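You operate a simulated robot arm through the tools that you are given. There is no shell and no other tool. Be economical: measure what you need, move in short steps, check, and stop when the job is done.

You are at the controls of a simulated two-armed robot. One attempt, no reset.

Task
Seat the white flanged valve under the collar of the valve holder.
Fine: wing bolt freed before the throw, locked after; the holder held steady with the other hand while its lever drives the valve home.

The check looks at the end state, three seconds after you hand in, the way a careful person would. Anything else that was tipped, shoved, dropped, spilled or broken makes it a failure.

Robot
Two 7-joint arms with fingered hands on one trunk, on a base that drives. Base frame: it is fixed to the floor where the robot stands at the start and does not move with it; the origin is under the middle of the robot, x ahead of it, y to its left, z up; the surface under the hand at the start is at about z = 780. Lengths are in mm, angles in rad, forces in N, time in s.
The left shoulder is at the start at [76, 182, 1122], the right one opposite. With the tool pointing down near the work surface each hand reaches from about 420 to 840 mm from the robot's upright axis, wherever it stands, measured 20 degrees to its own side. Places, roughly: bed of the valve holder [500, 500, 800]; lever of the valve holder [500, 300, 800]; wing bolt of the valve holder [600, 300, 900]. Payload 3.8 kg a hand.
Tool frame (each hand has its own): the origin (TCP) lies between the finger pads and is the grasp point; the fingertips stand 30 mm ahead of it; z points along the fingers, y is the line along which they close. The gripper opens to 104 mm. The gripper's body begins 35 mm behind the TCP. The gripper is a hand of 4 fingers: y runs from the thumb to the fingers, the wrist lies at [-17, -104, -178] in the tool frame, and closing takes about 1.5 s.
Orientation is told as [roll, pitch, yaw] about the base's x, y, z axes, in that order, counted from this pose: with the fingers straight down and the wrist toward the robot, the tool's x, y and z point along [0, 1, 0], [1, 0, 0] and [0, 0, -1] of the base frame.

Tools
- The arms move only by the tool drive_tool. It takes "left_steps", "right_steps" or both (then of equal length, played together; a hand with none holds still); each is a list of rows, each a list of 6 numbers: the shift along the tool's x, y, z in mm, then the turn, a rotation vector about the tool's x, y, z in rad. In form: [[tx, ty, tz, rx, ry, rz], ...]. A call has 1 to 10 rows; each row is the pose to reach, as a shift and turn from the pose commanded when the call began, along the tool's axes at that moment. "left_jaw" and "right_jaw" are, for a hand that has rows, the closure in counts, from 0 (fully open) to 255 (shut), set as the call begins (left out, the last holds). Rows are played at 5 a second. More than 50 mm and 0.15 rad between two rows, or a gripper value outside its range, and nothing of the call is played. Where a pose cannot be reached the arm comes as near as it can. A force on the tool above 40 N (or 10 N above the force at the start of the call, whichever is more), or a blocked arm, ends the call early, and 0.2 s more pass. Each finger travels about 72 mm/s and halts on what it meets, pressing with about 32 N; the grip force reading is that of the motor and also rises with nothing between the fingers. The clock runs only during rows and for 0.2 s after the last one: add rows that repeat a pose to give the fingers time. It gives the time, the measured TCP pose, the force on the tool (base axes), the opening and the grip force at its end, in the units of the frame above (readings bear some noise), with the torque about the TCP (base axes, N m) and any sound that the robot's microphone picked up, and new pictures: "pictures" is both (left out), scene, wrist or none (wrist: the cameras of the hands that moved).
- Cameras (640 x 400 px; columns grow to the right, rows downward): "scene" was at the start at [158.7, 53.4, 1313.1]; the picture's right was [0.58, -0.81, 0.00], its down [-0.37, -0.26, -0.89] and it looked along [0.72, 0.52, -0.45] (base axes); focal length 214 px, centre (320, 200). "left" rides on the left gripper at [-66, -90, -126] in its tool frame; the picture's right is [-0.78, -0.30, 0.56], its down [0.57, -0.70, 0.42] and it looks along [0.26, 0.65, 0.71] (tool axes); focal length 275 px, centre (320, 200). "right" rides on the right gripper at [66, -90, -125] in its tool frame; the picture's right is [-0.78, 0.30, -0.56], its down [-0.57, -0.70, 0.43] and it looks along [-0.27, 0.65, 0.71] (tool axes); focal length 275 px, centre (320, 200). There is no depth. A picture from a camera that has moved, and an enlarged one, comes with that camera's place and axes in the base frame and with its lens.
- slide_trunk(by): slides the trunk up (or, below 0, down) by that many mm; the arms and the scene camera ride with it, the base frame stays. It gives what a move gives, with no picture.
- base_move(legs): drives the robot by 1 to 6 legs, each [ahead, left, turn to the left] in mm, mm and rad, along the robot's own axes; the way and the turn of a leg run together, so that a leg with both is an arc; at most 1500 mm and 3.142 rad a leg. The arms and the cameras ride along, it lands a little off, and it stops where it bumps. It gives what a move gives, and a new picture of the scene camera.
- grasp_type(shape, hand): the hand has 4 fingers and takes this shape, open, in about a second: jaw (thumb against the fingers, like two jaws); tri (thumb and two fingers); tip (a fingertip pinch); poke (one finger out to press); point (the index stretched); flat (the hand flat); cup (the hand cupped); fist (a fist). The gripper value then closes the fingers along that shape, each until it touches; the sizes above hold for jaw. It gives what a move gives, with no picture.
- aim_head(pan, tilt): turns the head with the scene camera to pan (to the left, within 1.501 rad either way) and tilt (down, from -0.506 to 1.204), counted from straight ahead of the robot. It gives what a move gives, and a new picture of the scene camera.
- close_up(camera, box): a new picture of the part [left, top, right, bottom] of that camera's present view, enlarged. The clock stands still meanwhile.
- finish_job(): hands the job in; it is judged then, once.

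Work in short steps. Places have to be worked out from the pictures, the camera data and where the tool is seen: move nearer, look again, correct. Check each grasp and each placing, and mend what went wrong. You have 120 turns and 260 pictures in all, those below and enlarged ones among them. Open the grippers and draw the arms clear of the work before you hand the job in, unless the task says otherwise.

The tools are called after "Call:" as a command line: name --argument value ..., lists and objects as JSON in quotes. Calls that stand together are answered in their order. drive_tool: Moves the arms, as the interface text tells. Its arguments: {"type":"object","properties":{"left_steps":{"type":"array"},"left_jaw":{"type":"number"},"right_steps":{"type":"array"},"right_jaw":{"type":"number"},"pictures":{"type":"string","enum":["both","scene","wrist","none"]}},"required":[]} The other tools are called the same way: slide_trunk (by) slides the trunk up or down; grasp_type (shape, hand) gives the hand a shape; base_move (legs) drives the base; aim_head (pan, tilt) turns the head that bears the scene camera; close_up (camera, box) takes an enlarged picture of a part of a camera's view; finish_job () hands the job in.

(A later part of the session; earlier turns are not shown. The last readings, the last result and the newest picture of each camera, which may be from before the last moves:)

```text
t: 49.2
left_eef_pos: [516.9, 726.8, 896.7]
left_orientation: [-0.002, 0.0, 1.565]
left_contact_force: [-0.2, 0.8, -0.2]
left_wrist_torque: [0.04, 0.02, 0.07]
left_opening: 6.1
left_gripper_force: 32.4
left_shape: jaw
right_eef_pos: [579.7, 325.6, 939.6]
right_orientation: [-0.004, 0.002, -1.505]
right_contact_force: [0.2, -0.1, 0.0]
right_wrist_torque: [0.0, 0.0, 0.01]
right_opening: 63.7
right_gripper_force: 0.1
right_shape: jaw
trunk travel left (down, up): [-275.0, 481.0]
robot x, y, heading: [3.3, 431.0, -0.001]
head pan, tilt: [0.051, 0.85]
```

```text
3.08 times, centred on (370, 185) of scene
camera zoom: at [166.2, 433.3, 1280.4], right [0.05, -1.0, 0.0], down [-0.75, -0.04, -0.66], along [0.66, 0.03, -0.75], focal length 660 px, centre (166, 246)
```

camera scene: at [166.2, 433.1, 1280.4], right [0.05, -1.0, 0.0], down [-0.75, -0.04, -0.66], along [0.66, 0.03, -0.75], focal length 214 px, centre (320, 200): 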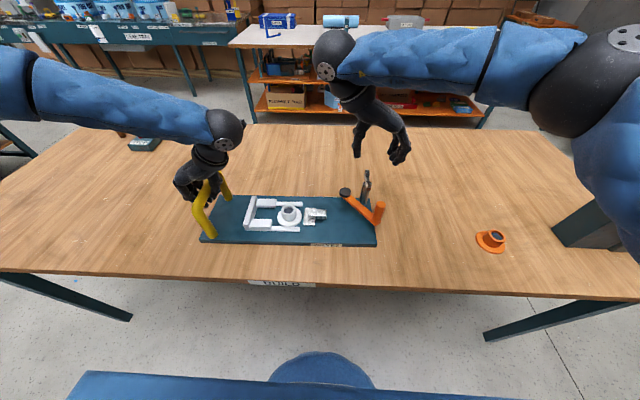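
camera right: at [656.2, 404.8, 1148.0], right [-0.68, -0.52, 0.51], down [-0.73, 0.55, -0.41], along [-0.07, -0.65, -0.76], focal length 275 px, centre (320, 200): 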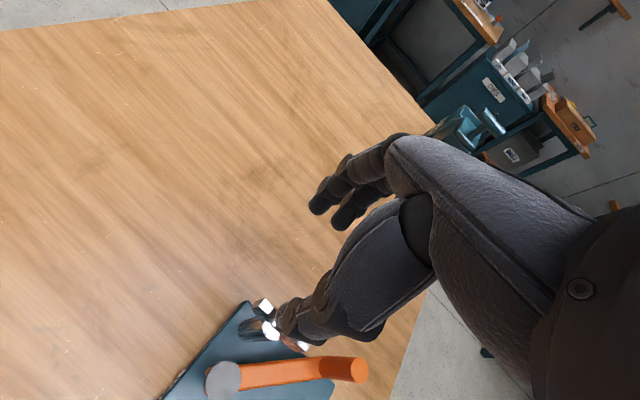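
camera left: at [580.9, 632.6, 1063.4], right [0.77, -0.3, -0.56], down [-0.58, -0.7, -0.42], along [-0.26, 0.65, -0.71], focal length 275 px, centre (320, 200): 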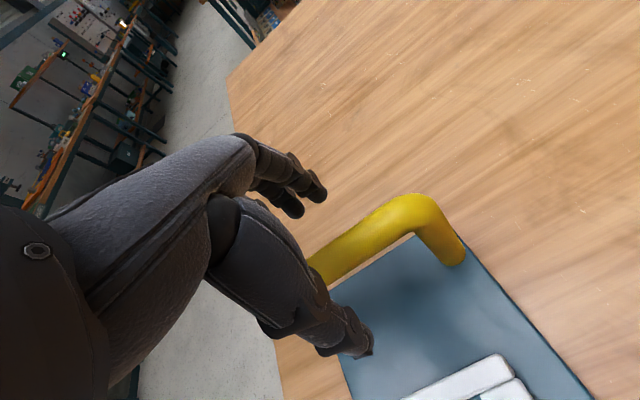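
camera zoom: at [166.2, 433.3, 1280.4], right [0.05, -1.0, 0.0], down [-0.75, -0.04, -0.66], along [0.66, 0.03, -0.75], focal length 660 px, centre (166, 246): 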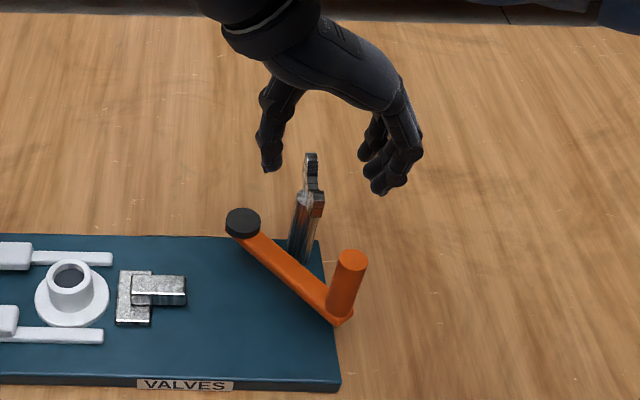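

Descending to TCP z≈912 and closing on the wing.

Call:
drive_tool --right_steps '[[0, 0, 15, 0, 0, 0], [0, 0, 28, 0, 0, 0], [0, 0, 28, 0, 0, 0]]' --pictures "none"

Call:
drive_tool --right_steps '[[0, 0, 0, 0, 0, 0], [0, 0, 0, 0, 0, 0], [0, 0, 0, 0, 0, 0], [0, 0, 0, 0, 0, 0], [0, 0, 0, 0, 0, 0], [0, 0, 0, 0, 0, 0]]' --right_jaw 255 --pictures "wrist"

Call:
close_up --camera "scene" --box '[320, 120, 420, 250]'

```text
t: 50.0
left_eef_pos: [516.5, 728.6, 896.5]
left_orientation: [-0.001, 0.0, 1.567]
left_contact_force: [0.8, -0.4, -0.6]
left_wrist_torque: [0.04, 0.01, 0.06]
left_opening: 6.0
left_gripper_force: 31.7
left_shape: jaw
right_eef_pos: [581.0, 324.0, 911.7]
right_orientation: [-0.005, 0.004, -1.504]
right_contact_force: [-0.3, 0.4, -0.1]
right_wrist_torque: [0.01, -0.03, 0.01]
right_opening: 63.6
right_gripper_force: 0.0
right_shape: jaw
trunk travel left (down, up): [-275.0, 481.0]
robot x, y, heading: [4.1, 431.2, -0.006]
head pan, tilt: [0.051, 0.85]
```

```text
t: 51.4
left_eef_pos: [516.8, 727.1, 898.1]
left_orientation: [0.001, -0.001, 1.567]
left_contact_force: [0.0, 0.8, -0.1]
left_wrist_torque: [0.08, -0.01, 0.05]
left_opening: 6.0
left_gripper_force: 32.1
left_shape: jaw
right_eef_pos: [580.1, 325.6, 910.8]
right_orientation: [-0.006, 0.003, -1.506]
right_contact_force: [-0.5, 1.0, 0.3]
right_wrist_torque: [0.02, 0.01, 0.04]
right_opening: 4.9
right_gripper_force: 32.5
right_shape: jaw
trunk travel left (down, up): [-275.0, 481.0]
robot x, y, heading: [4.8, 431.9, 0.005]
head pan, tilt: [0.051, 0.85]
camera right: at [642.7, 417.3, 1037.3], right [-0.75, -0.35, 0.56], down [-0.62, 0.66, -0.42], along [-0.23, -0.66, -0.71], focal length 275 px, centre (320, 200)
```

right: 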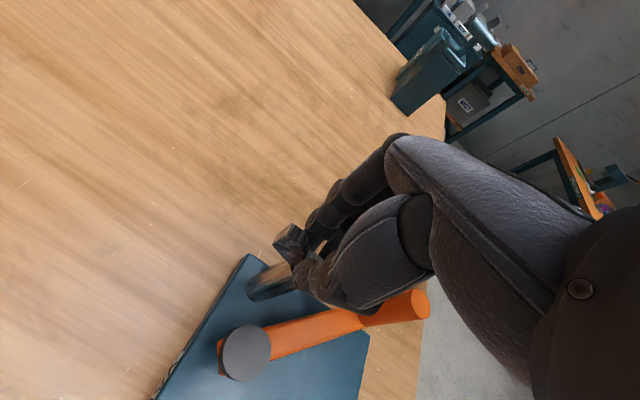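

```text
3.08 times, centred on (370, 185) of scene
camera zoom: at [166.3, 433.3, 1280.3], right [0.05, -1.0, 0.0], down [-0.75, -0.04, -0.66], along [0.66, 0.03, -0.75], focal length 660 px, centre (166, 246)
```

zoom: 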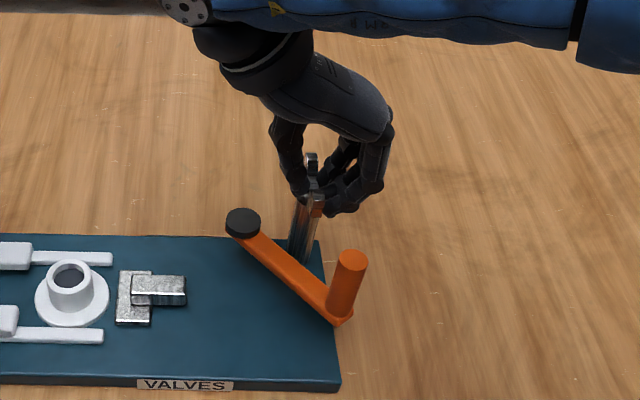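

The wing appears clamped (≈5 mm). Turning counter-clockwise (yaw up) gently by 0.3 rad first, watching torque.

Call:
drive_tool --right_steps '[[0, 0, 0, 0, 0, -0.1], [0, 0, 0, 0, 0, -0.2], [0, 0, 0, 0, 0, -0.3]]' --pictures "none"

Call:
close_up --camera "scene" --box '[320, 120, 420, 250]'

Call:
close_up --camera "right" --box '[160, 160, 460, 400]'

```text
t: 52.2
left_eef_pos: [516.7, 728.1, 896.2]
left_orientation: [0.0, 0.0, 1.565]
left_contact_force: [0.8, -1.2, -0.5]
left_wrist_torque: [0.08, -0.01, 0.05]
left_opening: 5.8
left_gripper_force: 32.3
left_shape: jaw
right_eef_pos: [579.3, 325.6, 910.5]
right_orientation: [-0.004, 0.004, -1.206]
right_contact_force: [-0.6, 1.2, -0.5]
right_wrist_torque: [0.06, -0.03, 0.0]
right_opening: 4.7
right_gripper_force: 32.1
right_shape: jaw
trunk travel left (down, up): [-275.0, 481.0]
robot x, y, heading: [2.3, 432.2, -0.001]
head pan, tilt: [0.051, 0.85]
```

```text
3.08 times, centred on (370, 185) of scene
camera zoom: at [166.3, 433.2, 1280.3], right [0.05, -1.0, 0.0], down [-0.75, -0.04, -0.66], along [0.66, 0.03, -0.75], focal length 660 px, centre (166, 246)
```

zoom: 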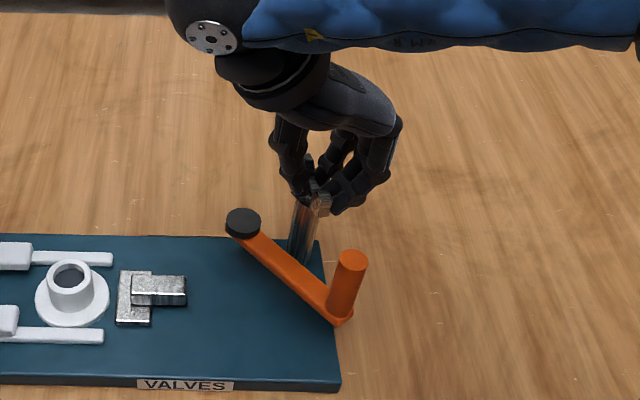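

```text
1.67 times, centred on (310, 280) of right
camera zoom: at [612.4, 431.0, 1037.4], right [-0.61, -0.56, 0.56], down [-0.79, 0.45, -0.42], along [-0.02, -0.7, -0.72], focal length 459 px, centre (337, 67)
```

zoom: 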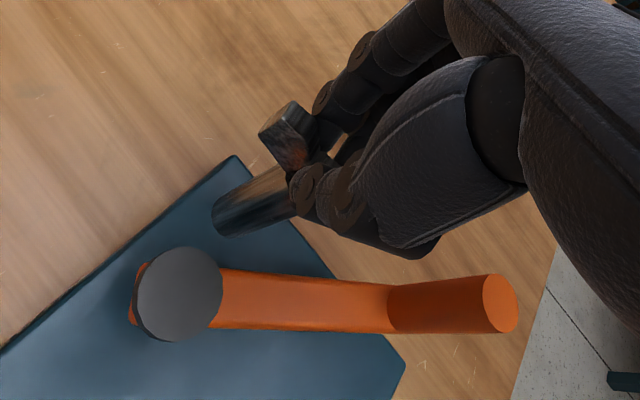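

The wing turns with the hand with little torque. Continuing counter-clockwise to about 90° total.

Call:
drive_tool --right_steps '[[0, 0, 0, 0, 0, -0.14], [0, 0, 0, 0, 0, -0.28], [0, 0, 0, 0, 0, -0.42], [0, 0, 0, 0, 0, -0.56], [0, 0, 0, 0, 0, -0.7], [0, 0, 0, 0, 0, -0.84], [0, 0, 0, 0, 0, -0.98], [0, 0, 0, 0, 0, -1.12], [0, 0, 0, 0, 0, -1.26], [0, 0, 0, 0, 0, -1.26]]' --pictures "none"

Call:
close_up --camera "scene" --box '[320, 120, 420, 250]'

Call:
close_up --camera "right" --box '[160, 160, 460, 400]'

```text
t: 54.4
left_eef_pos: [516.9, 727.0, 895.5]
left_orientation: [0.003, 0.002, 1.565]
left_contact_force: [2.6, -13.4, 0.6]
left_wrist_torque: [0.12, -0.01, 0.03]
left_opening: 6.4
left_gripper_force: 32.0
left_shape: jaw
right_eef_pos: [580.7, 326.0, 911.6]
right_orientation: [0.004, 0.006, 0.058]
right_contact_force: [-1.6, 13.2, -0.3]
right_wrist_torque: [0.3, 0.01, -0.05]
right_opening: 4.5
right_gripper_force: 31.7
right_shape: jaw
trunk travel left (down, up): [-275.0, 481.0]
robot x, y, heading: [2.5, 424.8, -0.003]
head pan, tilt: [0.051, 0.85]
```

```text
3.08 times, centred on (370, 185) of scene
camera zoom: at [166.4, 433.2, 1280.3], right [0.05, -1.0, 0.0], down [-0.75, -0.04, -0.66], along [0.66, 0.03, -0.75], focal length 660 px, centre (166, 246)
```

zoom: 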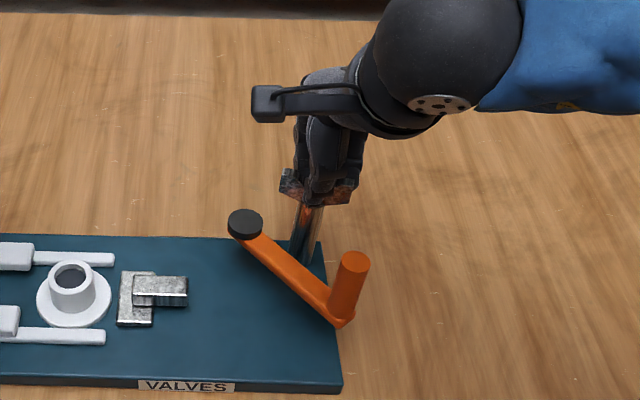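

```text
1.67 times, centred on (310, 280) of right
camera zoom: at [488.9, 384.4, 1038.3], right [0.34, -0.76, 0.55], down [-0.67, -0.61, -0.42], along [0.66, -0.22, -0.72], focal length 459 px, centre (337, 67)
```

zoom: 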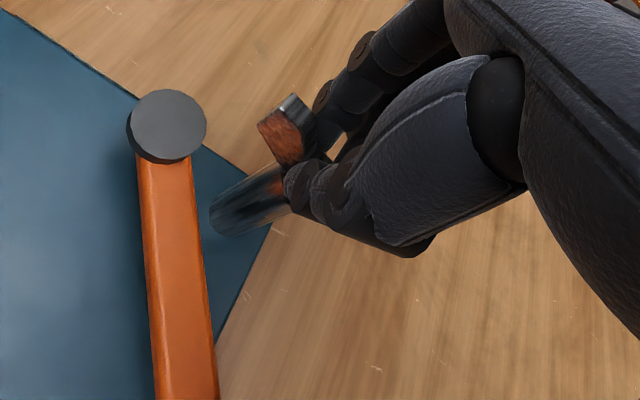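

The wing has turned 90°, no stop felt. I'll turn it somewhat further to see whether there's an end stop.

Call:
drive_tool --right_steps '[[0, 0, 0, 0, 0, -0.12], [0, 0, 0, 0, 0, -0.24], [0, 0, 0, 0, 0, -0.36], [0, 0, 0, 0, 0, -0.48], [0, 0, 0, 0, 0, -0.6], [0, 0, 0, 0, 0, -0.6]]' --pictures "none"

Call:
close_up --camera "scene" --box '[320, 120, 420, 250]'

Call:
close_up --camera "right" --box '[160, 160, 460, 400]'

```text
t: 55.8
left_eef_pos: [516.9, 728.4, 897.0]
left_orientation: [0.001, -0.001, 1.568]
left_contact_force: [-0.5, -7.5, -0.5]
left_wrist_torque: [0.11, 0.0, 0.02]
left_opening: 6.5
left_gripper_force: 32.2
left_shape: jaw
right_eef_pos: [581.4, 324.4, 912.0]
right_orientation: [0.004, 0.003, 0.654]
right_contact_force: [0.4, 7.4, 0.1]
right_wrist_torque: [0.19, -0.18, -0.36]
right_opening: 3.4
right_gripper_force: 31.7
right_shape: jaw
trunk travel left (down, up): [-275.0, 481.0]
robot x, y, heading: [0.4, 429.3, -0.003]
head pan, tilt: [0.051, 0.85]
```

```text
3.08 times, centred on (370, 185) of scene
camera zoom: at [166.3, 433.1, 1280.3], right [0.05, -1.0, 0.0], down [-0.75, -0.04, -0.66], along [0.66, 0.03, -0.75], focal length 660 px, centre (166, 246)
```

zoom: 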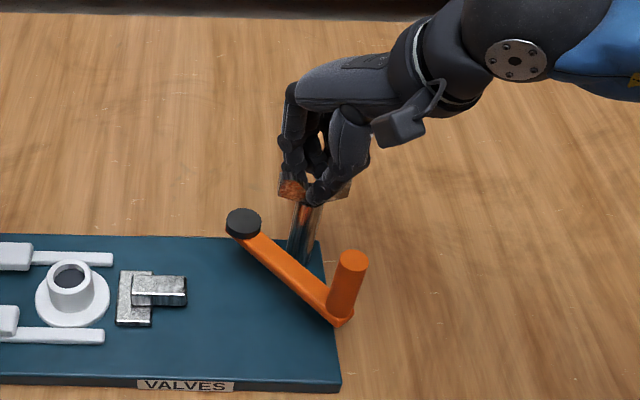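

```text
1.67 times, centred on (310, 280) of right
camera zoom: at [472.0, 320.7, 1038.2], right [0.71, -0.44, 0.55], down [-0.21, -0.88, -0.43], along [0.67, 0.19, -0.72], focal length 459 px, centre (337, 67)
```

zoom: 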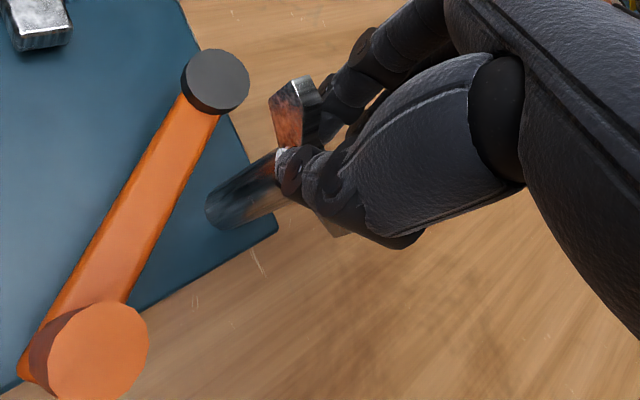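

Torque appeared and the wing slipped in the fingers: an end stop at roughly 90–100°. The bolt is freed. Opening and rising.

Call:
drive_tool --right_steps '[[0, 0, 0, 0, 0, 0.1], [0, 0, 0, 0, 0, 0.1], [0, 0, 0, 0, 0, 0.1], [0, 0, 0, 0, 0, 0.1], [0, 0, 0, 0, 0, 0.1], [0, 0, -20, 0, 0, 0.1], [0, 0, -55, 0, 0, 0.1], [0, 0, -80, 0, 0, 0.1], [0, 0, -80, 0, 0, 0.1]]' --right_jaw 90 --pictures "wrist"

Call:
close_up --camera "scene" --box '[190, 150, 400, 260]'

```text
t: 57.8
left_eef_pos: [517.0, 727.3, 895.8]
left_orientation: [0.003, -0.001, 1.564]
left_contact_force: [0.8, 0.8, -0.4]
left_wrist_torque: [0.04, 0.02, 0.04]
left_opening: 6.1
left_gripper_force: 32.2
left_shape: jaw
right_eef_pos: [581.2, 325.1, 991.9]
right_orientation: [0.006, 0.003, 0.554]
right_contact_force: [-0.5, -0.1, -0.3]
right_wrist_torque: [-0.02, -0.02, 0.02]
right_opening: 67.1
right_gripper_force: 0.0
right_shape: jaw
trunk travel left (down, up): [-275.0, 481.0]
robot x, y, heading: [2.3, 431.5, -0.004]
head pan, tilt: [0.051, 0.85]
camera right: at [472.0, 331.9, 1118.5], right [0.66, -0.5, 0.55], down [-0.3, -0.86, -0.43], along [0.69, 0.12, -0.72], focal length 275 px, centre (320, 200)
```

right: 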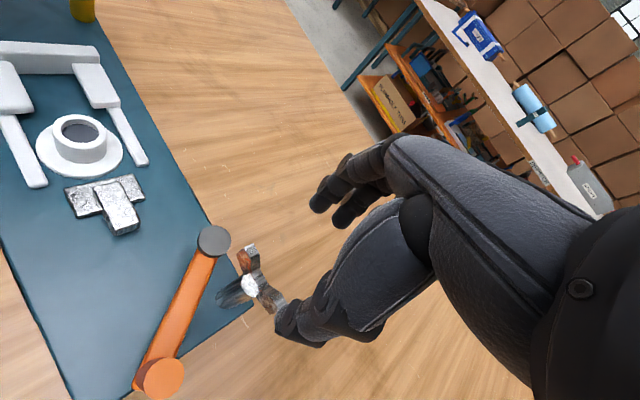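

```text
3.05 times, centred on (295, 205) of scene
camera zoom: at [166.2, 433.4, 1280.3], right [0.05, -1.0, 0.0], down [-0.75, -0.04, -0.66], along [0.66, 0.03, -0.75], focal length 654 px, centre (396, 185)
```

zoom: 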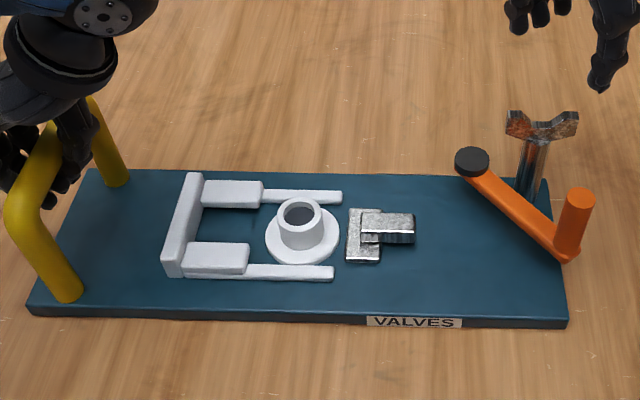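

The wing now lies across (freed). Lever grip is at ≈ (491,311, top 903) and the pivot at ≈ (577,383.5), from two cameras. Moving the right hand above the grip.

Call:
drive_tool --right_steps '[[17, -41, 0, 0, 0, 0], [35.4, -83.9, 0, 0, 0, 0], [35.4, -83.9, 20, 0, 0, 0], [35.4, -83.9, 40, 0, 0, 0], [35.4, -83.9, 40, 0, 0, 0]]' --pictures "wrist"

Call:
close_up --camera "scene" --box '[310, 130, 440, 260]'

```text
t: 59.0
left_eef_pos: [517.7, 727.4, 896.9]
left_orientation: [0.002, -0.002, 1.567]
left_contact_force: [0.1, -0.6, -0.2]
left_wrist_torque: [0.03, 0.01, 0.07]
left_opening: 6.0
left_gripper_force: 32.3
left_shape: jaw
right_eef_pos: [492.3, 312.2, 951.4]
right_orientation: [0.004, 0.001, 0.555]
right_contact_force: [0.0, 0.1, -0.1]
right_wrist_torque: [0.03, -0.01, 0.01]
right_opening: 67.2
right_gripper_force: 0.0
right_shape: jaw
trunk travel left (down, up): [-275.0, 481.0]
robot x, y, heading: [2.2, 430.2, -0.002]
head pan, tilt: [0.051, 0.85]
camera right: at [381.8, 319.4, 1078.3], right [0.66, -0.5, 0.55], down [-0.3, -0.86, -0.43], along [0.69, 0.12, -0.72], focal length 275 px, centre (320, 200)
```

right: 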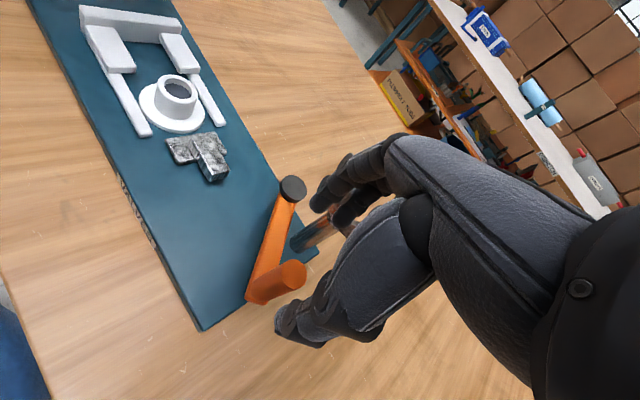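

```text
3.08 times, centred on (375, 195) of scene
camera zoom: at [166.2, 433.2, 1280.4], right [0.05, -1.0, 0.0], down [-0.75, -0.04, -0.66], along [0.66, 0.03, -0.75], focal length 660 px, centre (151, 215)
```

zoom: 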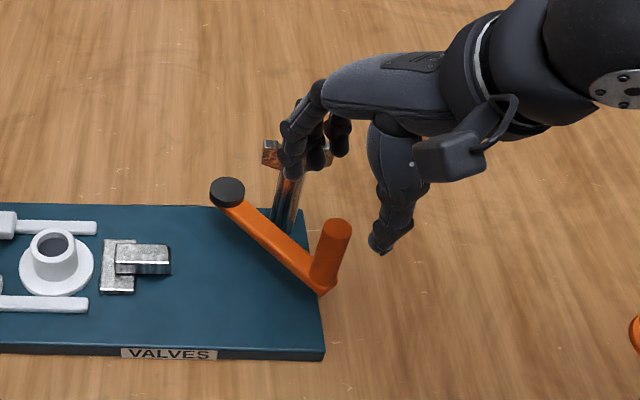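

The grip top is confirmed at about (489, 308). I'll rotate yaw to 1.1 so the fingers stay clear of the wing bolt and align with the throw direction, then descend.

Call:
drive_tool --right_steps '[[-1, -4, 0, 0, 0, -0.14], [-1, -4, 0, 0, 0, -0.28], [-1, -4, 0, 0, 0, -0.42], [-1, -4, 0, 0, 0, -0.55], [-1, -4, 20, 0, 0, -0.55], [-1, -4, 20, 0, 0, -0.55]]' --pictures "wrist"

Call:
close_up --camera "scene" --box '[310, 130, 440, 260]'

```text
t: 60.4
left_eef_pos: [517.3, 729.2, 896.9]
left_orientation: [0.0, 0.001, 1.566]
left_contact_force: [-0.2, 0.4, 0.2]
left_wrist_torque: [0.04, 0.0, 0.09]
left_opening: 5.9
left_gripper_force: 32.3
left_shape: jaw
right_eef_pos: [475.0, 325.0, 943.8]
right_orientation: [-0.022, -0.002, 1.118]
right_contact_force: [-0.2, -0.8, 0.2]
right_wrist_torque: [0.02, 0.0, 0.0]
right_opening: 67.2
right_gripper_force: 0.1
right_shape: jaw
right hand out of reach, approached as far as the arm can: row 4, 5, 6
trunk travel left (down, up): [-275.0, 481.0]
robot x, y, heading: [5.4, 431.7, -0.005]
head pan, tilt: [0.051, 0.85]
camera right: at [374.1, 272.6, 1068.3], right [0.82, -0.07, 0.57], down [0.22, -0.89, -0.41], along [0.54, 0.46, -0.71], focal length 275 px, centre (320, 200)
```

right: 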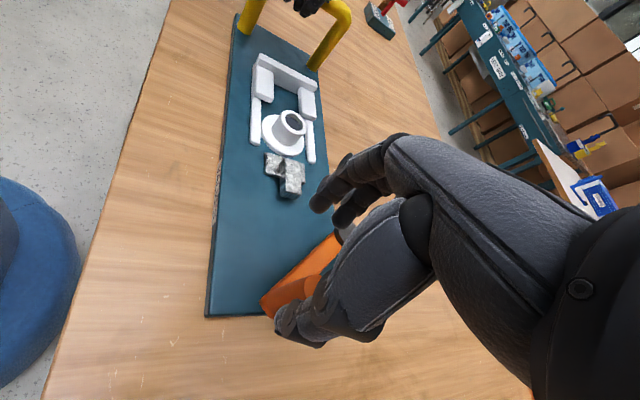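

```text
3.08 times, centred on (375, 195) of scene
camera zoom: at [165.6, 434.3, 1280.5], right [0.05, -1.0, 0.0], down [-0.75, -0.04, -0.66], along [0.66, 0.03, -0.75], focal length 660 px, centre (151, 215)
```

zoom: 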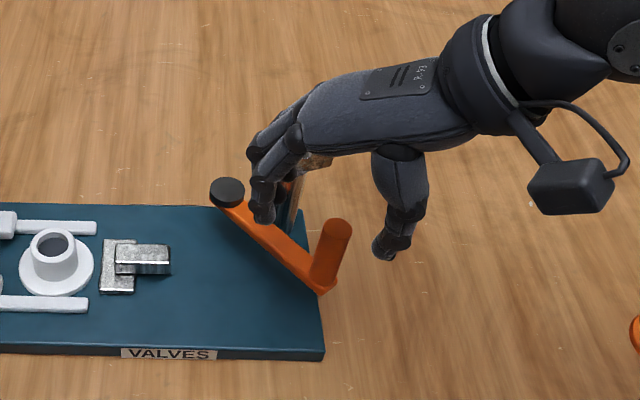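

Yaw 1.1 is out of reach here. Going to yaw 0.75 directly over the grip, staying high.

Call:
drive_tool --right_steps '[[-7, -3, -8, 0.002, 0.022, 0.12], [-14, -6, -8, 0.002, 0.022, 0.25], [-20, -9, -8, 0.002, 0.022, 0.37], [-20, -9, -8, 0.002, 0.022, 0.37]]' --pictures "wrist"

Call:
close_up --camera "scene" --box '[310, 130, 440, 260]'

```text
t: 61.4
left_eef_pos: [516.1, 729.0, 896.5]
left_orientation: [0.0, -0.001, 1.566]
left_contact_force: [0.7, 1.2, -0.2]
left_wrist_torque: [0.08, 0.01, 0.06]
left_opening: 6.4
left_gripper_force: 32.6
left_shape: jaw
right_eef_pos: [489.6, 305.5, 951.6]
right_orientation: [0.025, 0.006, 0.733]
right_contact_force: [-0.1, 0.2, 0.2]
right_wrist_torque: [-0.03, -0.01, 0.0]
right_opening: 67.3
right_gripper_force: 0.0
right_shape: jaw
trunk travel left (down, up): [-275.0, 481.0]
robot x, y, heading: [3.1, 429.7, -0.006]
head pan, tilt: [0.051, 0.85]
camera right: at [382.3, 291.4, 1080.0], right [0.75, -0.39, 0.53], down [-0.15, -0.89, -0.43], along [0.64, 0.25, -0.73], focal length 275 px, centre (320, 200)
```

right: 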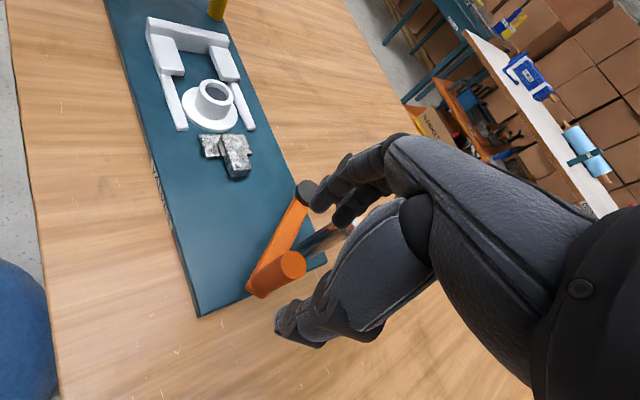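

```text
3.08 times, centred on (375, 195) of scene
camera zoom: at [166.1, 433.4, 1280.4], right [0.05, -1.0, 0.0], down [-0.75, -0.04, -0.66], along [0.66, 0.03, -0.75], focal length 660 px, centre (151, 215)
```

zoom: 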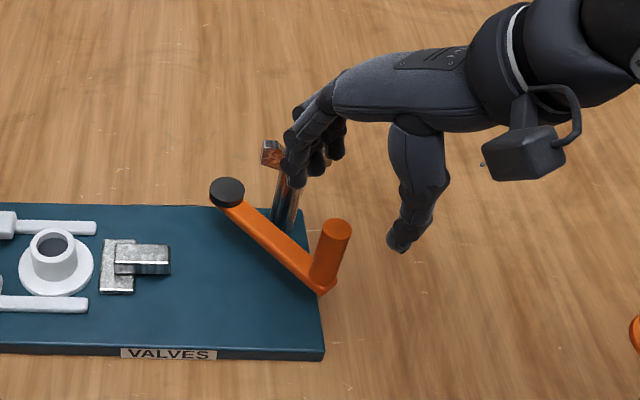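

Aligned over the grip with clearance from the bolt. Descending around the grip.

Call:
drive_tool --right_steps '[[0, 0, 25, 0, 0, 0], [0, 0, 50, 0, 0, 0], [0, 0, 66, 0, 0, 0], [0, 0, 66, 0, 0, 0]]' --pictures "wrist"

Call:
close_up --camera "scene" --box '[310, 130, 440, 260]'

```text
t: 62.4
left_eef_pos: [516.7, 727.5, 896.4]
left_orientation: [0.0, 0.0, 1.566]
left_contact_force: [0.2, 1.4, -0.2]
left_wrist_torque: [0.03, -0.01, 0.07]
left_opening: 5.6
left_gripper_force: 31.6
left_shape: jaw
right_eef_pos: [488.4, 305.7, 886.8]
right_orientation: [0.027, 0.009, 0.734]
right_contact_force: [-0.3, -0.5, -0.4]
right_wrist_torque: [0.02, 0.01, 0.0]
right_opening: 67.3
right_gripper_force: 0.0
right_shape: jaw
trunk travel left (down, up): [-275.0, 481.0]
robot x, y, heading: [4.2, 430.5, -0.004]
head pan, tilt: [0.051, 0.85]
camera right: at [380.9, 292.0, 1014.8], right [0.75, -0.38, 0.53], down [-0.15, -0.89, -0.43], along [0.64, 0.25, -0.73], focal length 275 px, centre (320, 200)
```

right: 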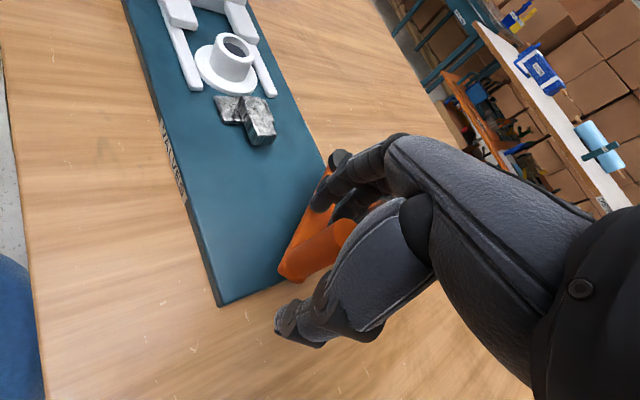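

```text
3.08 times, centred on (375, 195) of scene
camera zoom: at [166.1, 433.4, 1280.4], right [0.05, -1.0, 0.0], down [-0.75, -0.04, -0.66], along [0.66, 0.03, -0.75], focal length 660 px, centre (151, 215)
```

zoom: 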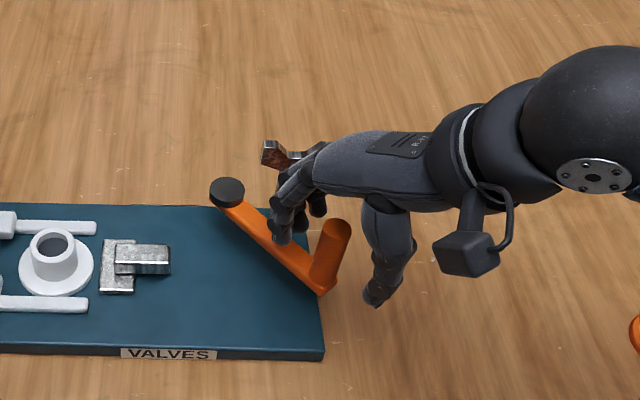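

Straddling the grip. Closing on it.

Call:
drive_tool --right_steps '[[0, 0, 0, 0, 0, 0], [0, 0, 0, 0, 0, 0], [0, 0, 0, 0, 0, 0], [0, 0, 0, 0, 0, 0], [0, 0, 0, 0, 0, 0], [0, 0, 0, 0, 0, 0]]' --right_jaw 220 --pictures "wrist"

Call:
close_up --camera "scene" --box '[190, 140, 420, 260]'

```text
t: 63.8
left_eef_pos: [516.1, 727.9, 896.1]
left_orientation: [0.003, -0.001, 1.566]
left_contact_force: [-0.9, -2.8, 0.2]
left_wrist_torque: [0.04, 0.01, 0.07]
left_opening: 5.8
left_gripper_force: 32.1
left_shape: jaw
right_eef_pos: [486.9, 307.0, 888.1]
right_orientation: [0.025, 0.008, 0.735]
right_contact_force: [2.2, 2.8, 0.9]
right_wrist_torque: [0.07, -0.04, 0.02]
right_opening: 15.0
right_gripper_force: 0.0
right_shape: jaw
trunk travel left (down, up): [-275.0, 481.0]
robot x, y, heading: [2.7, 429.5, 0.003]
head pan, tilt: [0.051, 0.85]
camera right: at [381.1, 291.9, 1014.9], right [0.75, -0.38, 0.53], down [-0.15, -0.89, -0.43], along [0.64, 0.25, -0.73], focal length 275 px, centre (320, 200)
```

right: 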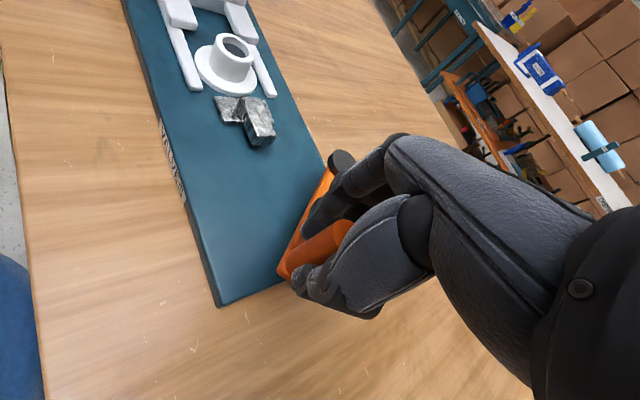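

```text
2.78 times, centred on (305, 200) of scene
camera zoom: at [166.3, 433.3, 1280.4], right [0.05, -1.0, 0.0], down [-0.75, -0.04, -0.66], along [0.66, 0.03, -0.75], focal length 597 px, centre (362, 200)
```

zoom: 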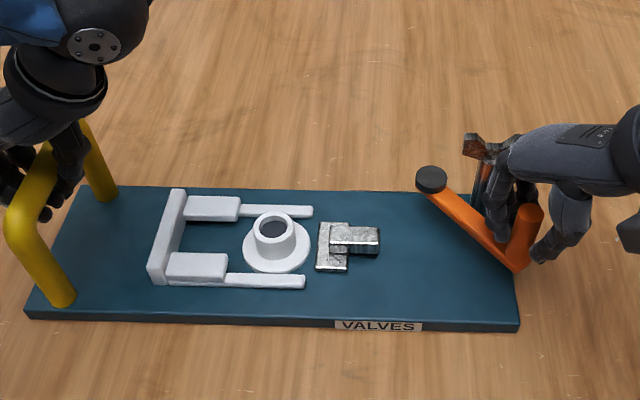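

Grip established, but the arc passes x≈461, which would be too near for the right arm. Better to back the base off 90 mm first: releasing both hands and rising.

Call:
drive_tool --left_steps '[[0, 0, 0, 0, 0, 0], [0, 0, 0, 0, 0, 0], [0, 0, 0, 0, 0, 0], [0, 0, 0, 0, 0, 0], [0, 0, 0, 0, 0, 0], [0, 0, 0, 0, 0, 0], [0, 0, -20, 0, 0, 0], [0, 0, -55, 0, 0, 0], [0, 0, -80, 0, 0, 0], [0, 0, -80, 0, 0, 0]]' --right_steps '[[0, 0, 0, 0, 0, 0], [0, 0, 0, 0, 0, 0], [0, 0, 0, 0, 0, 0], [0, 0, 0, 0, 0, 0], [0, 0, 0, 0, 0, 0], [0, 0, 0, 0, 0, 0], [0, 0, -20, 0, 0, 0], [0, 0, -55, 0, 0, 0], [0, 0, -80, 0, 0, 0], [0, 0, -80, 0, 0, 0]]' --left_jaw 40 --right_jaw 90 --pictures "none"

Call:
base_move --legs '[[-90, 0, 0]]'

```text
t: 66.0
left_eef_pos: [516.0, 728.4, 976.4]
left_orientation: [0.001, -0.001, 1.564]
left_contact_force: [0.2, 1.7, -0.1]
left_wrist_torque: [0.01, -0.01, 0.01]
left_opening: 87.7
left_gripper_force: 0.1
left_shape: jaw
right_eef_pos: [489.1, 307.1, 968.3]
right_orientation: [0.027, 0.008, 0.734]
right_contact_force: [-0.6, 0.0, 0.6]
right_wrist_torque: [0.02, 0.0, 0.02]
right_opening: 66.8
right_gripper_force: 0.1
right_shape: jaw
trunk travel left (down, up): [-275.0, 481.0]
robot x, y, heading: [2.3, 428.4, 0.001]
head pan, tilt: [0.051, 0.85]
```

```text
t: 67.2
left_eef_pos: [422.6, 729.5, 976.9]
left_orientation: [-0.002, 0.0, 1.568]
left_contact_force: [0.0, 0.0, -0.7]
left_wrist_torque: [-0.01, -0.04, 0.0]
left_opening: 87.5
left_gripper_force: 0.1
left_shape: jaw
right_eef_pos: [396.8, 307.7, 968.2]
right_orientation: [0.025, 0.007, 0.739]
right_contact_force: [-0.9, -0.2, 1.0]
right_wrist_torque: [-0.01, -0.01, -0.06]
right_opening: 67.0
right_gripper_force: 0.1
right_shape: jaw
trunk travel left (down, up): [-275.0, 481.0]
robot x, y, heading: [-86.2, 427.1, -0.003]
head pan, tilt: [0.051, 0.85]
camera scene: at [72.7, 433.6, 1280.7], right [0.05, -1.0, 0.0], down [-0.75, -0.04, -0.66], along [0.66, 0.03, -0.75], focal length 214 px, centre (320, 200)
```

scene: 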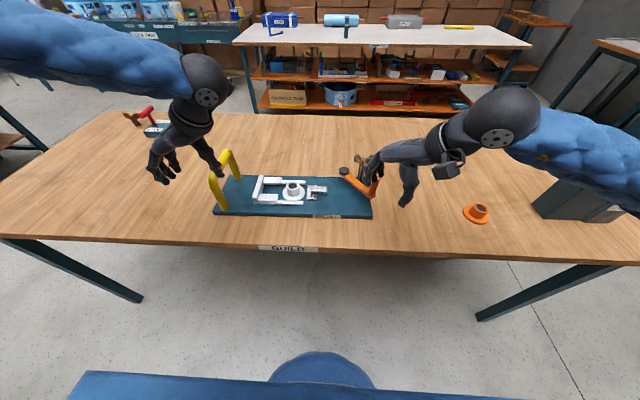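

Repositioning both hands over their targets: left above the handle bar, right above the lever grip with yaw ≈ 1.0.

Call:
drive_tool --left_steps '[[-32, -1, 0, 0, 0, 0], [-64, -1, 0, 0, 0, 0], [-94, -1, 0, 0, 0, 0], [-94, -1, 40, 0, 0, 0], [-94, -1, 80, 0, 0, 0], [-94, -1, 80, 0, 0, 0]]' --right_steps '[[-21, 23, 0, 0, 0, -0.08], [-42, 46, 0, 0, 0, -0.16], [-62, 68, 0, 0, 0, -0.26], [-62, 68, 0, 0, 0, -0.26], [-62, 68, 0, 0, 0, -0.26], [-62, 68, 0, 0, 0, -0.26]]'

Call:
close_up --camera "scene" --box '[190, 120, 420, 240]'

```text
t: 68.5
left_eef_pos: [493.1, 750.4, 906.6]
left_orientation: [-0.001, 0.001, 1.568]
left_contact_force: [-0.3, 0.0, 0.5]
left_wrist_torque: [-0.01, 0.02, 0.03]
left_opening: 87.8
left_gripper_force: 0.0
left_shape: jaw
left hand out of reach, approached as far as the arm can: row 3, 4, 5, 6
right_eef_pos: [439.6, 302.3, 963.3]
right_orientation: [0.004, 0.005, 0.952]
right_contact_force: [0.0, -0.6, 0.3]
right_wrist_torque: [0.0, -0.04, -0.01]
right_opening: 66.8
right_gripper_force: 0.1
right_shape: jaw
right hand out of reach, approached as far as the arm can: row 3, 4, 5, 6
trunk travel left (down, up): [-275.0, 481.0]
robot x, y, heading: [-89.3, 427.6, -0.003]
head pan, tilt: [0.051, 0.85]
camera scene: at [73.5, 433.3, 1280.7], right [0.05, -1.0, 0.0], down [-0.75, -0.04, -0.66], along [0.66, 0.03, -0.75], focal length 214 px, centre (320, 200)
camera right: at [336.1, 266.0, 1089.5], right [0.81, -0.21, 0.55], down [0.06, -0.9, -0.42], along [0.59, 0.37, -0.72], focal length 275 px, centre (320, 200)
camera left: at [557.4, 659.9, 1033.4], right [0.78, -0.3, -0.56], down [-0.57, -0.7, -0.42], along [-0.26, 0.65, -0.71], focal length 275 px, centre (320, 200)
```

scene: 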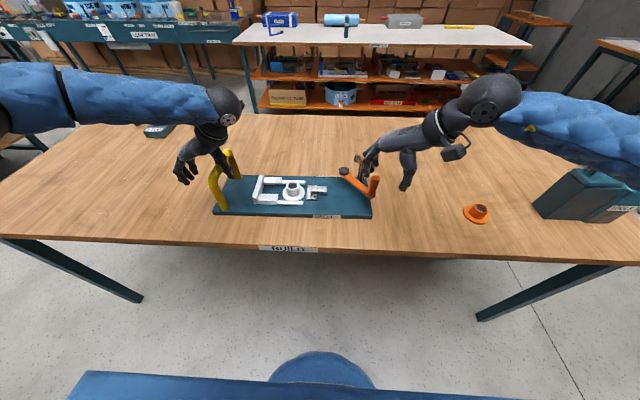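
right: 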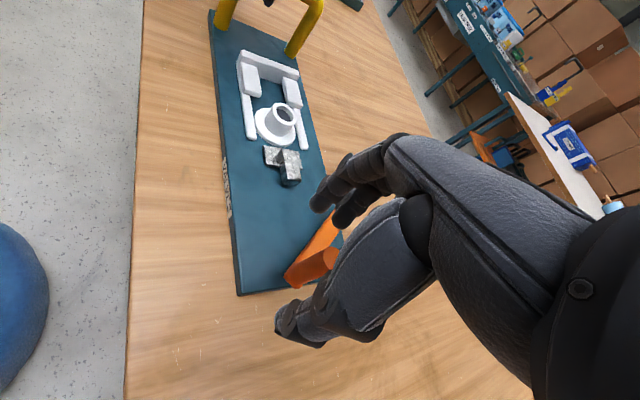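
left: 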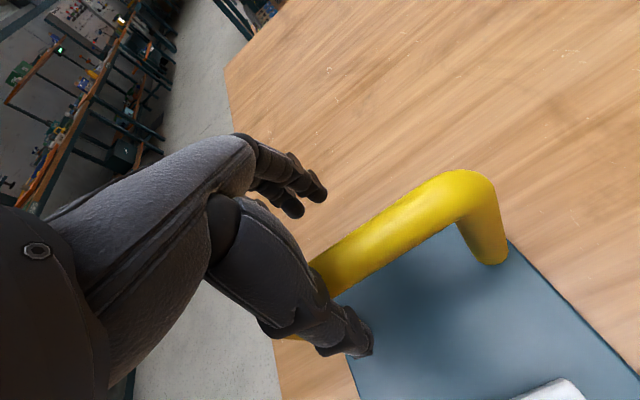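

```text
2.78 times, centred on (305, 180) of scene
camera zoom: at [73.5, 433.3, 1280.7], right [0.05, -1.0, 0.0], down [-0.75, -0.04, -0.66], along [0.66, 0.03, -0.75], focal length 597 px, centre (362, 256)
```

zoom: 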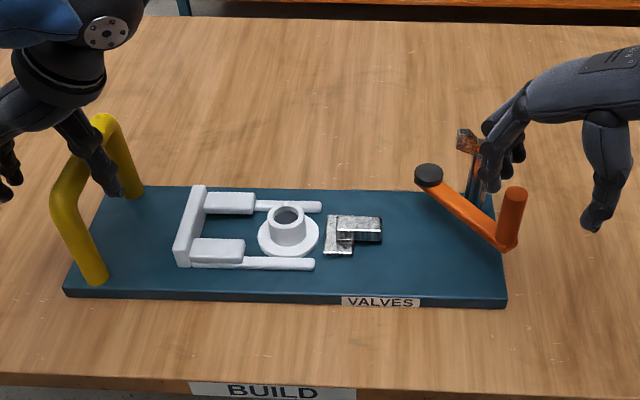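

With yaw near ±90° the reach limits are tighter at this distance. I'll raise both hands and set the base 40 mm forward and 80 mm left, which should suit the lever arc and handle better.

Call:
drive_tool --left_steps '[[0, 0, -30, 0, 0, 0], [0, 0, -60, 0, 0, 0], [0, 0, -75, 0, 0, 0]]' --right_steps '[[0, 0, -20, 0, 0, 0.14], [0, 0, -40, 0, 0, 0.28], [0, 0, -40, 0, 0, 0.42]]' --pictures "none"

Call:
base_move --legs '[[40, 80, 0]]'

```text
t: 69.3
left_eef_pos: [494.2, 751.0, 983.4]
left_orientation: [0.0, 0.002, 1.569]
left_contact_force: [0.3, -1.1, 0.5]
left_wrist_torque: [0.01, 0.01, 0.03]
left_opening: 87.6
left_gripper_force: 0.0
left_shape: jaw
right_eef_pos: [442.2, 302.8, 1003.1]
right_orientation: [0.002, 0.005, 0.528]
right_contact_force: [-0.5, -0.4, -0.6]
right_wrist_torque: [-0.02, 0.0, 0.0]
right_opening: 66.9
right_gripper_force: 0.1
right_shape: jaw
trunk travel left (down, up): [-275.0, 481.0]
robot x, y, heading: [-88.4, 429.3, 0.002]
head pan, tilt: [0.051, 0.85]
```

```text
t: 70.5
left_eef_pos: [535.1, 833.7, 981.7]
left_orientation: [0.003, 0.0, 1.567]
left_contact_force: [0.3, 1.1, -0.7]
left_wrist_torque: [-0.02, -0.02, -0.02]
left_opening: 87.7
left_gripper_force: 0.1
left_shape: jaw
right_eef_pos: [484.0, 385.1, 1002.3]
right_orientation: [0.002, 0.005, 0.531]
right_contact_force: [-0.1, -0.1, 0.2]
right_wrist_torque: [-0.05, -0.02, 0.03]
right_opening: 67.0
right_gripper_force: 0.1
right_shape: jaw
trunk travel left (down, up): [-275.0, 481.0]
robot x, y, heading: [-45.8, 514.3, -0.005]
head pan, tilt: [0.051, 0.85]
camera scene: at [115.8, 516.9, 1280.3], right [0.05, -1.0, 0.0], down [-0.75, -0.04, -0.66], along [0.66, 0.03, -0.75], focal length 214 px, centre (320, 200)
```

scene: 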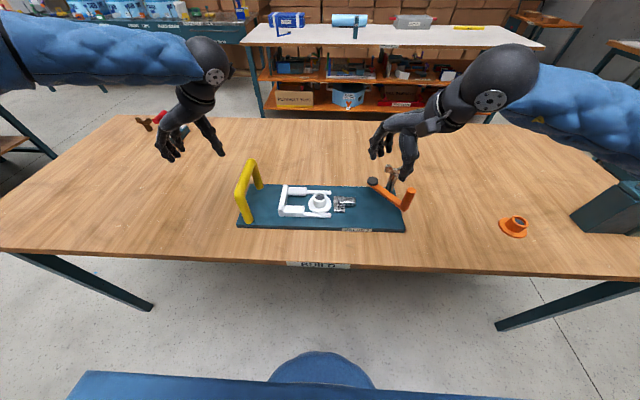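

Moving the left hand above the bar and the right hand above the lever grip (yaw 0.35).

Call:
drive_tool --left_steps '[[7, -36, 0, 0, 0, 0], [14, -72, 0, 0, 0, 0], [20, -106, 0, 0, 0, 0], [20, -106, 40, 0, 0, 0], [20, -106, 84, 0, 0, 0], [20, -106, 84, 0, 0, 0]]' --right_steps '[[-23, -12, 0, 0, 0, 0.06], [-46, -24, 0, 0, 0, 0.12], [-69, -35, 0, 0, 0, 0.18], [-69, -35, 20, 0, 0, 0.18], [-69, -35, 40, 0, 0, 0.18], [-69, -35, 40, 0, 0, 0.18]]'

Call:
close_up --camera "scene" --box '[200, 120, 440, 245]'

```text
t: 71.9
left_eef_pos: [479.1, 780.5, 916.9]
left_orientation: [0.002, 0.001, 1.566]
left_contact_force: [-0.1, -4.7, 2.3]
left_wrist_torque: [-0.11, -0.04, 0.05]
left_opening: 88.1
left_gripper_force: 0.0
left_shape: jaw
left hand out of reach, approached as far as the arm can: row 1, 2, 3, 4, 5, 6
right_eef_pos: [487.7, 307.8, 960.3]
right_orientation: [0.002, 0.005, 0.35]
right_contact_force: [0.0, 0.5, 0.2]
right_wrist_torque: [-0.02, -0.02, 0.01]
right_opening: 67.2
right_gripper_force: 0.0
right_shape: jaw
trunk travel left (down, up): [-275.0, 481.0]
robot x, y, heading: [-46.3, 512.7, -0.003]
head pan, tilt: [0.051, 0.85]
camera scene: at [115.0, 515.3, 1280.3], right [0.05, -1.0, 0.0], down [-0.75, -0.04, -0.66], along [0.66, 0.03, -0.75], focal length 214 px, centre (320, 200)
camera right: at [382.3, 337.2, 1087.3], right [0.55, -0.63, 0.55], down [-0.46, -0.78, -0.42], along [0.7, -0.03, -0.72], focal length 275 px, centre (320, 200)
camera left: at [544.7, 690.4, 1043.4], right [0.77, -0.3, -0.56], down [-0.58, -0.7, -0.42], along [-0.26, 0.65, -0.71], focal length 275 px, centre (320, 200)
```

scene: 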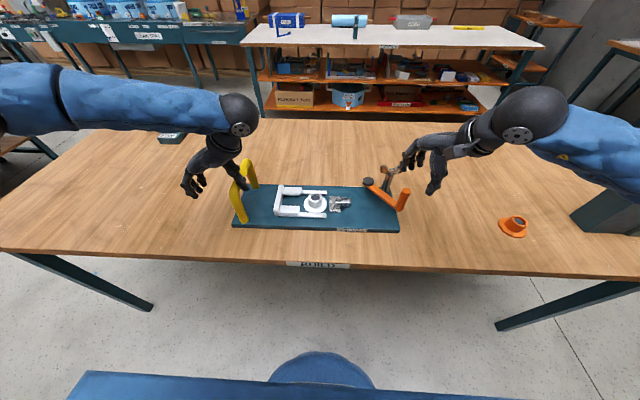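
right: 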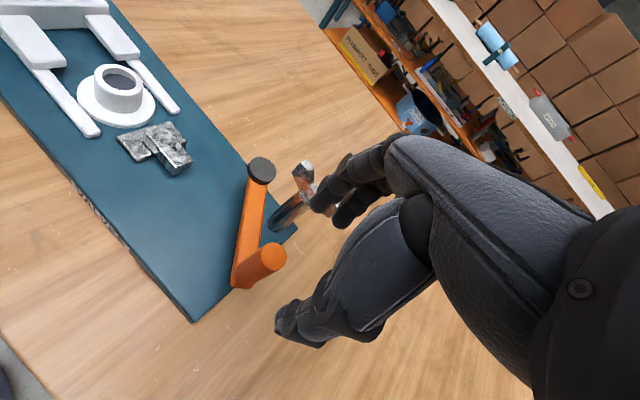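
left: 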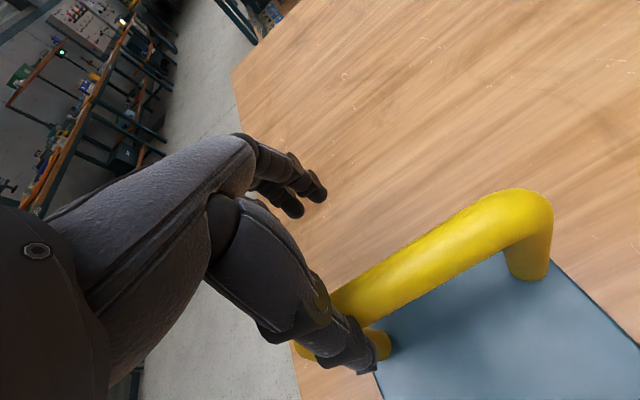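

```text
2.67 times, centred on (320, 182) of scene
camera zoom: at [115.0, 515.3, 1280.3], right [0.05, -1.0, 0.0], down [-0.75, -0.04, -0.66], along [0.66, 0.03, -0.75], focal length 572 px, centre (320, 247)
```

zoom: 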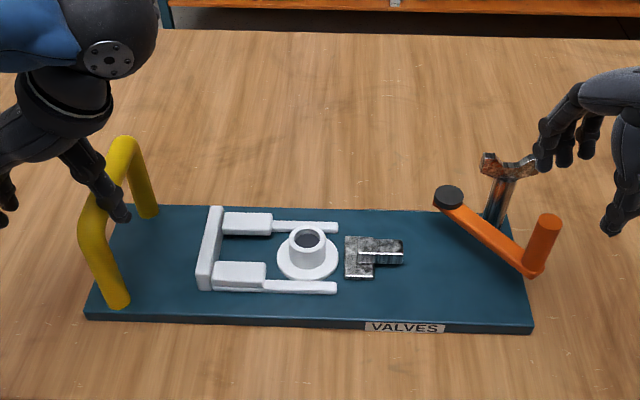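

The left hand can't reach the bar squarely from here and lightly touched it; lifting straight off. The earlier lateral base position (y≈430) suited the left hand, so I'll go back right 83 mm keeping x≈−46 and grip the bar nearer its −x end.

Call:
drive_tool --left_steps '[[0, 0, -20, 0, 0, 0], [0, 0, -50, 0, 0, 0], [0, 0, -75, 0, 0, 0]]' --right_steps '[[0, 0, -15, 0, 0, 0], [0, 0, -30, 0, 0, 0], [0, 0, -30, 0, 0, 0]]' --pictures "none"

Call:
base_move --legs '[[0, -83, 0]]'

Call:
close_up --camera "scene" --box '[190, 130, 430, 255]'

```text
t: 72.7
left_eef_pos: [479.6, 780.9, 991.4]
left_orientation: [0.0, 0.0, 1.566]
left_contact_force: [-0.9, -0.8, -0.9]
left_wrist_torque: [-0.03, 0.01, -0.02]
left_opening: 87.8
left_gripper_force: 0.1
left_shape: jaw
right_eef_pos: [487.1, 307.2, 991.7]
right_orientation: [0.001, 0.006, 0.353]
right_contact_force: [-0.2, 0.6, 0.9]
right_wrist_torque: [0.02, 0.01, 0.03]
right_opening: 67.0
right_gripper_force: 0.1
right_shape: jaw
trunk travel left (down, up): [-275.0, 481.0]
robot x, y, heading: [-48.0, 514.5, -0.004]
head pan, tilt: [0.051, 0.85]
```

```text
t: 73.7
left_eef_pos: [480.4, 696.5, 993.0]
left_orientation: [0.002, -0.001, 1.568]
left_contact_force: [-1.0, 0.4, 0.4]
left_wrist_torque: [0.03, -0.02, -0.01]
left_opening: 87.7
left_gripper_force: 0.0
left_shape: jaw
right_eef_pos: [487.7, 222.7, 990.5]
right_orientation: [0.004, 0.005, 0.353]
right_contact_force: [0.2, -0.3, -0.8]
right_wrist_torque: [0.02, 0.0, -0.04]
right_opening: 67.2
right_gripper_force: 0.1
right_shape: jaw
trunk travel left (down, up): [-275.0, 481.0]
robot x, y, heading: [-48.3, 432.2, -0.002]
head pan, tilt: [0.051, 0.85]
camera scene: at [115.0, 431.2, 1280.5], right [0.05, -1.0, 0.0], down [-0.75, -0.04, -0.66], along [0.66, 0.03, -0.75], focal length 214 px, centre (320, 200)
```

scene: 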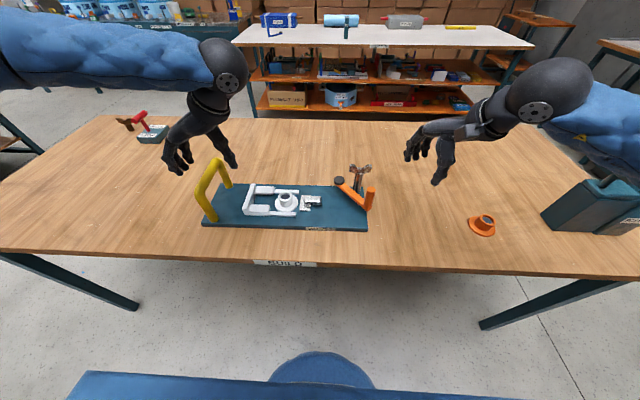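

```text
2.67 times, centred on (310, 192) of scene
camera zoom: at [115.0, 431.2, 1280.5], right [0.05, -1.0, 0.0], down [-0.75, -0.04, -0.66], along [0.66, 0.03, -0.75], focal length 572 px, centre (347, 220)
```

zoom: 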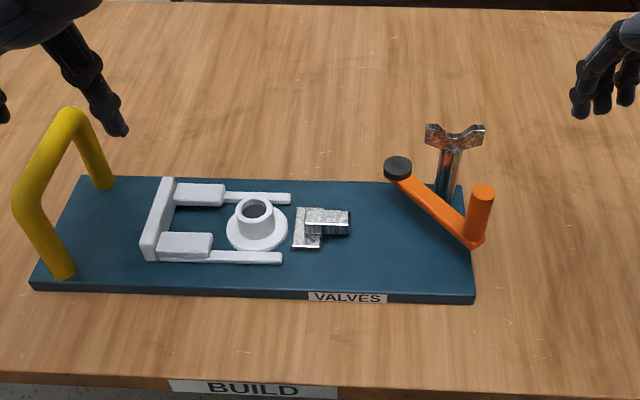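

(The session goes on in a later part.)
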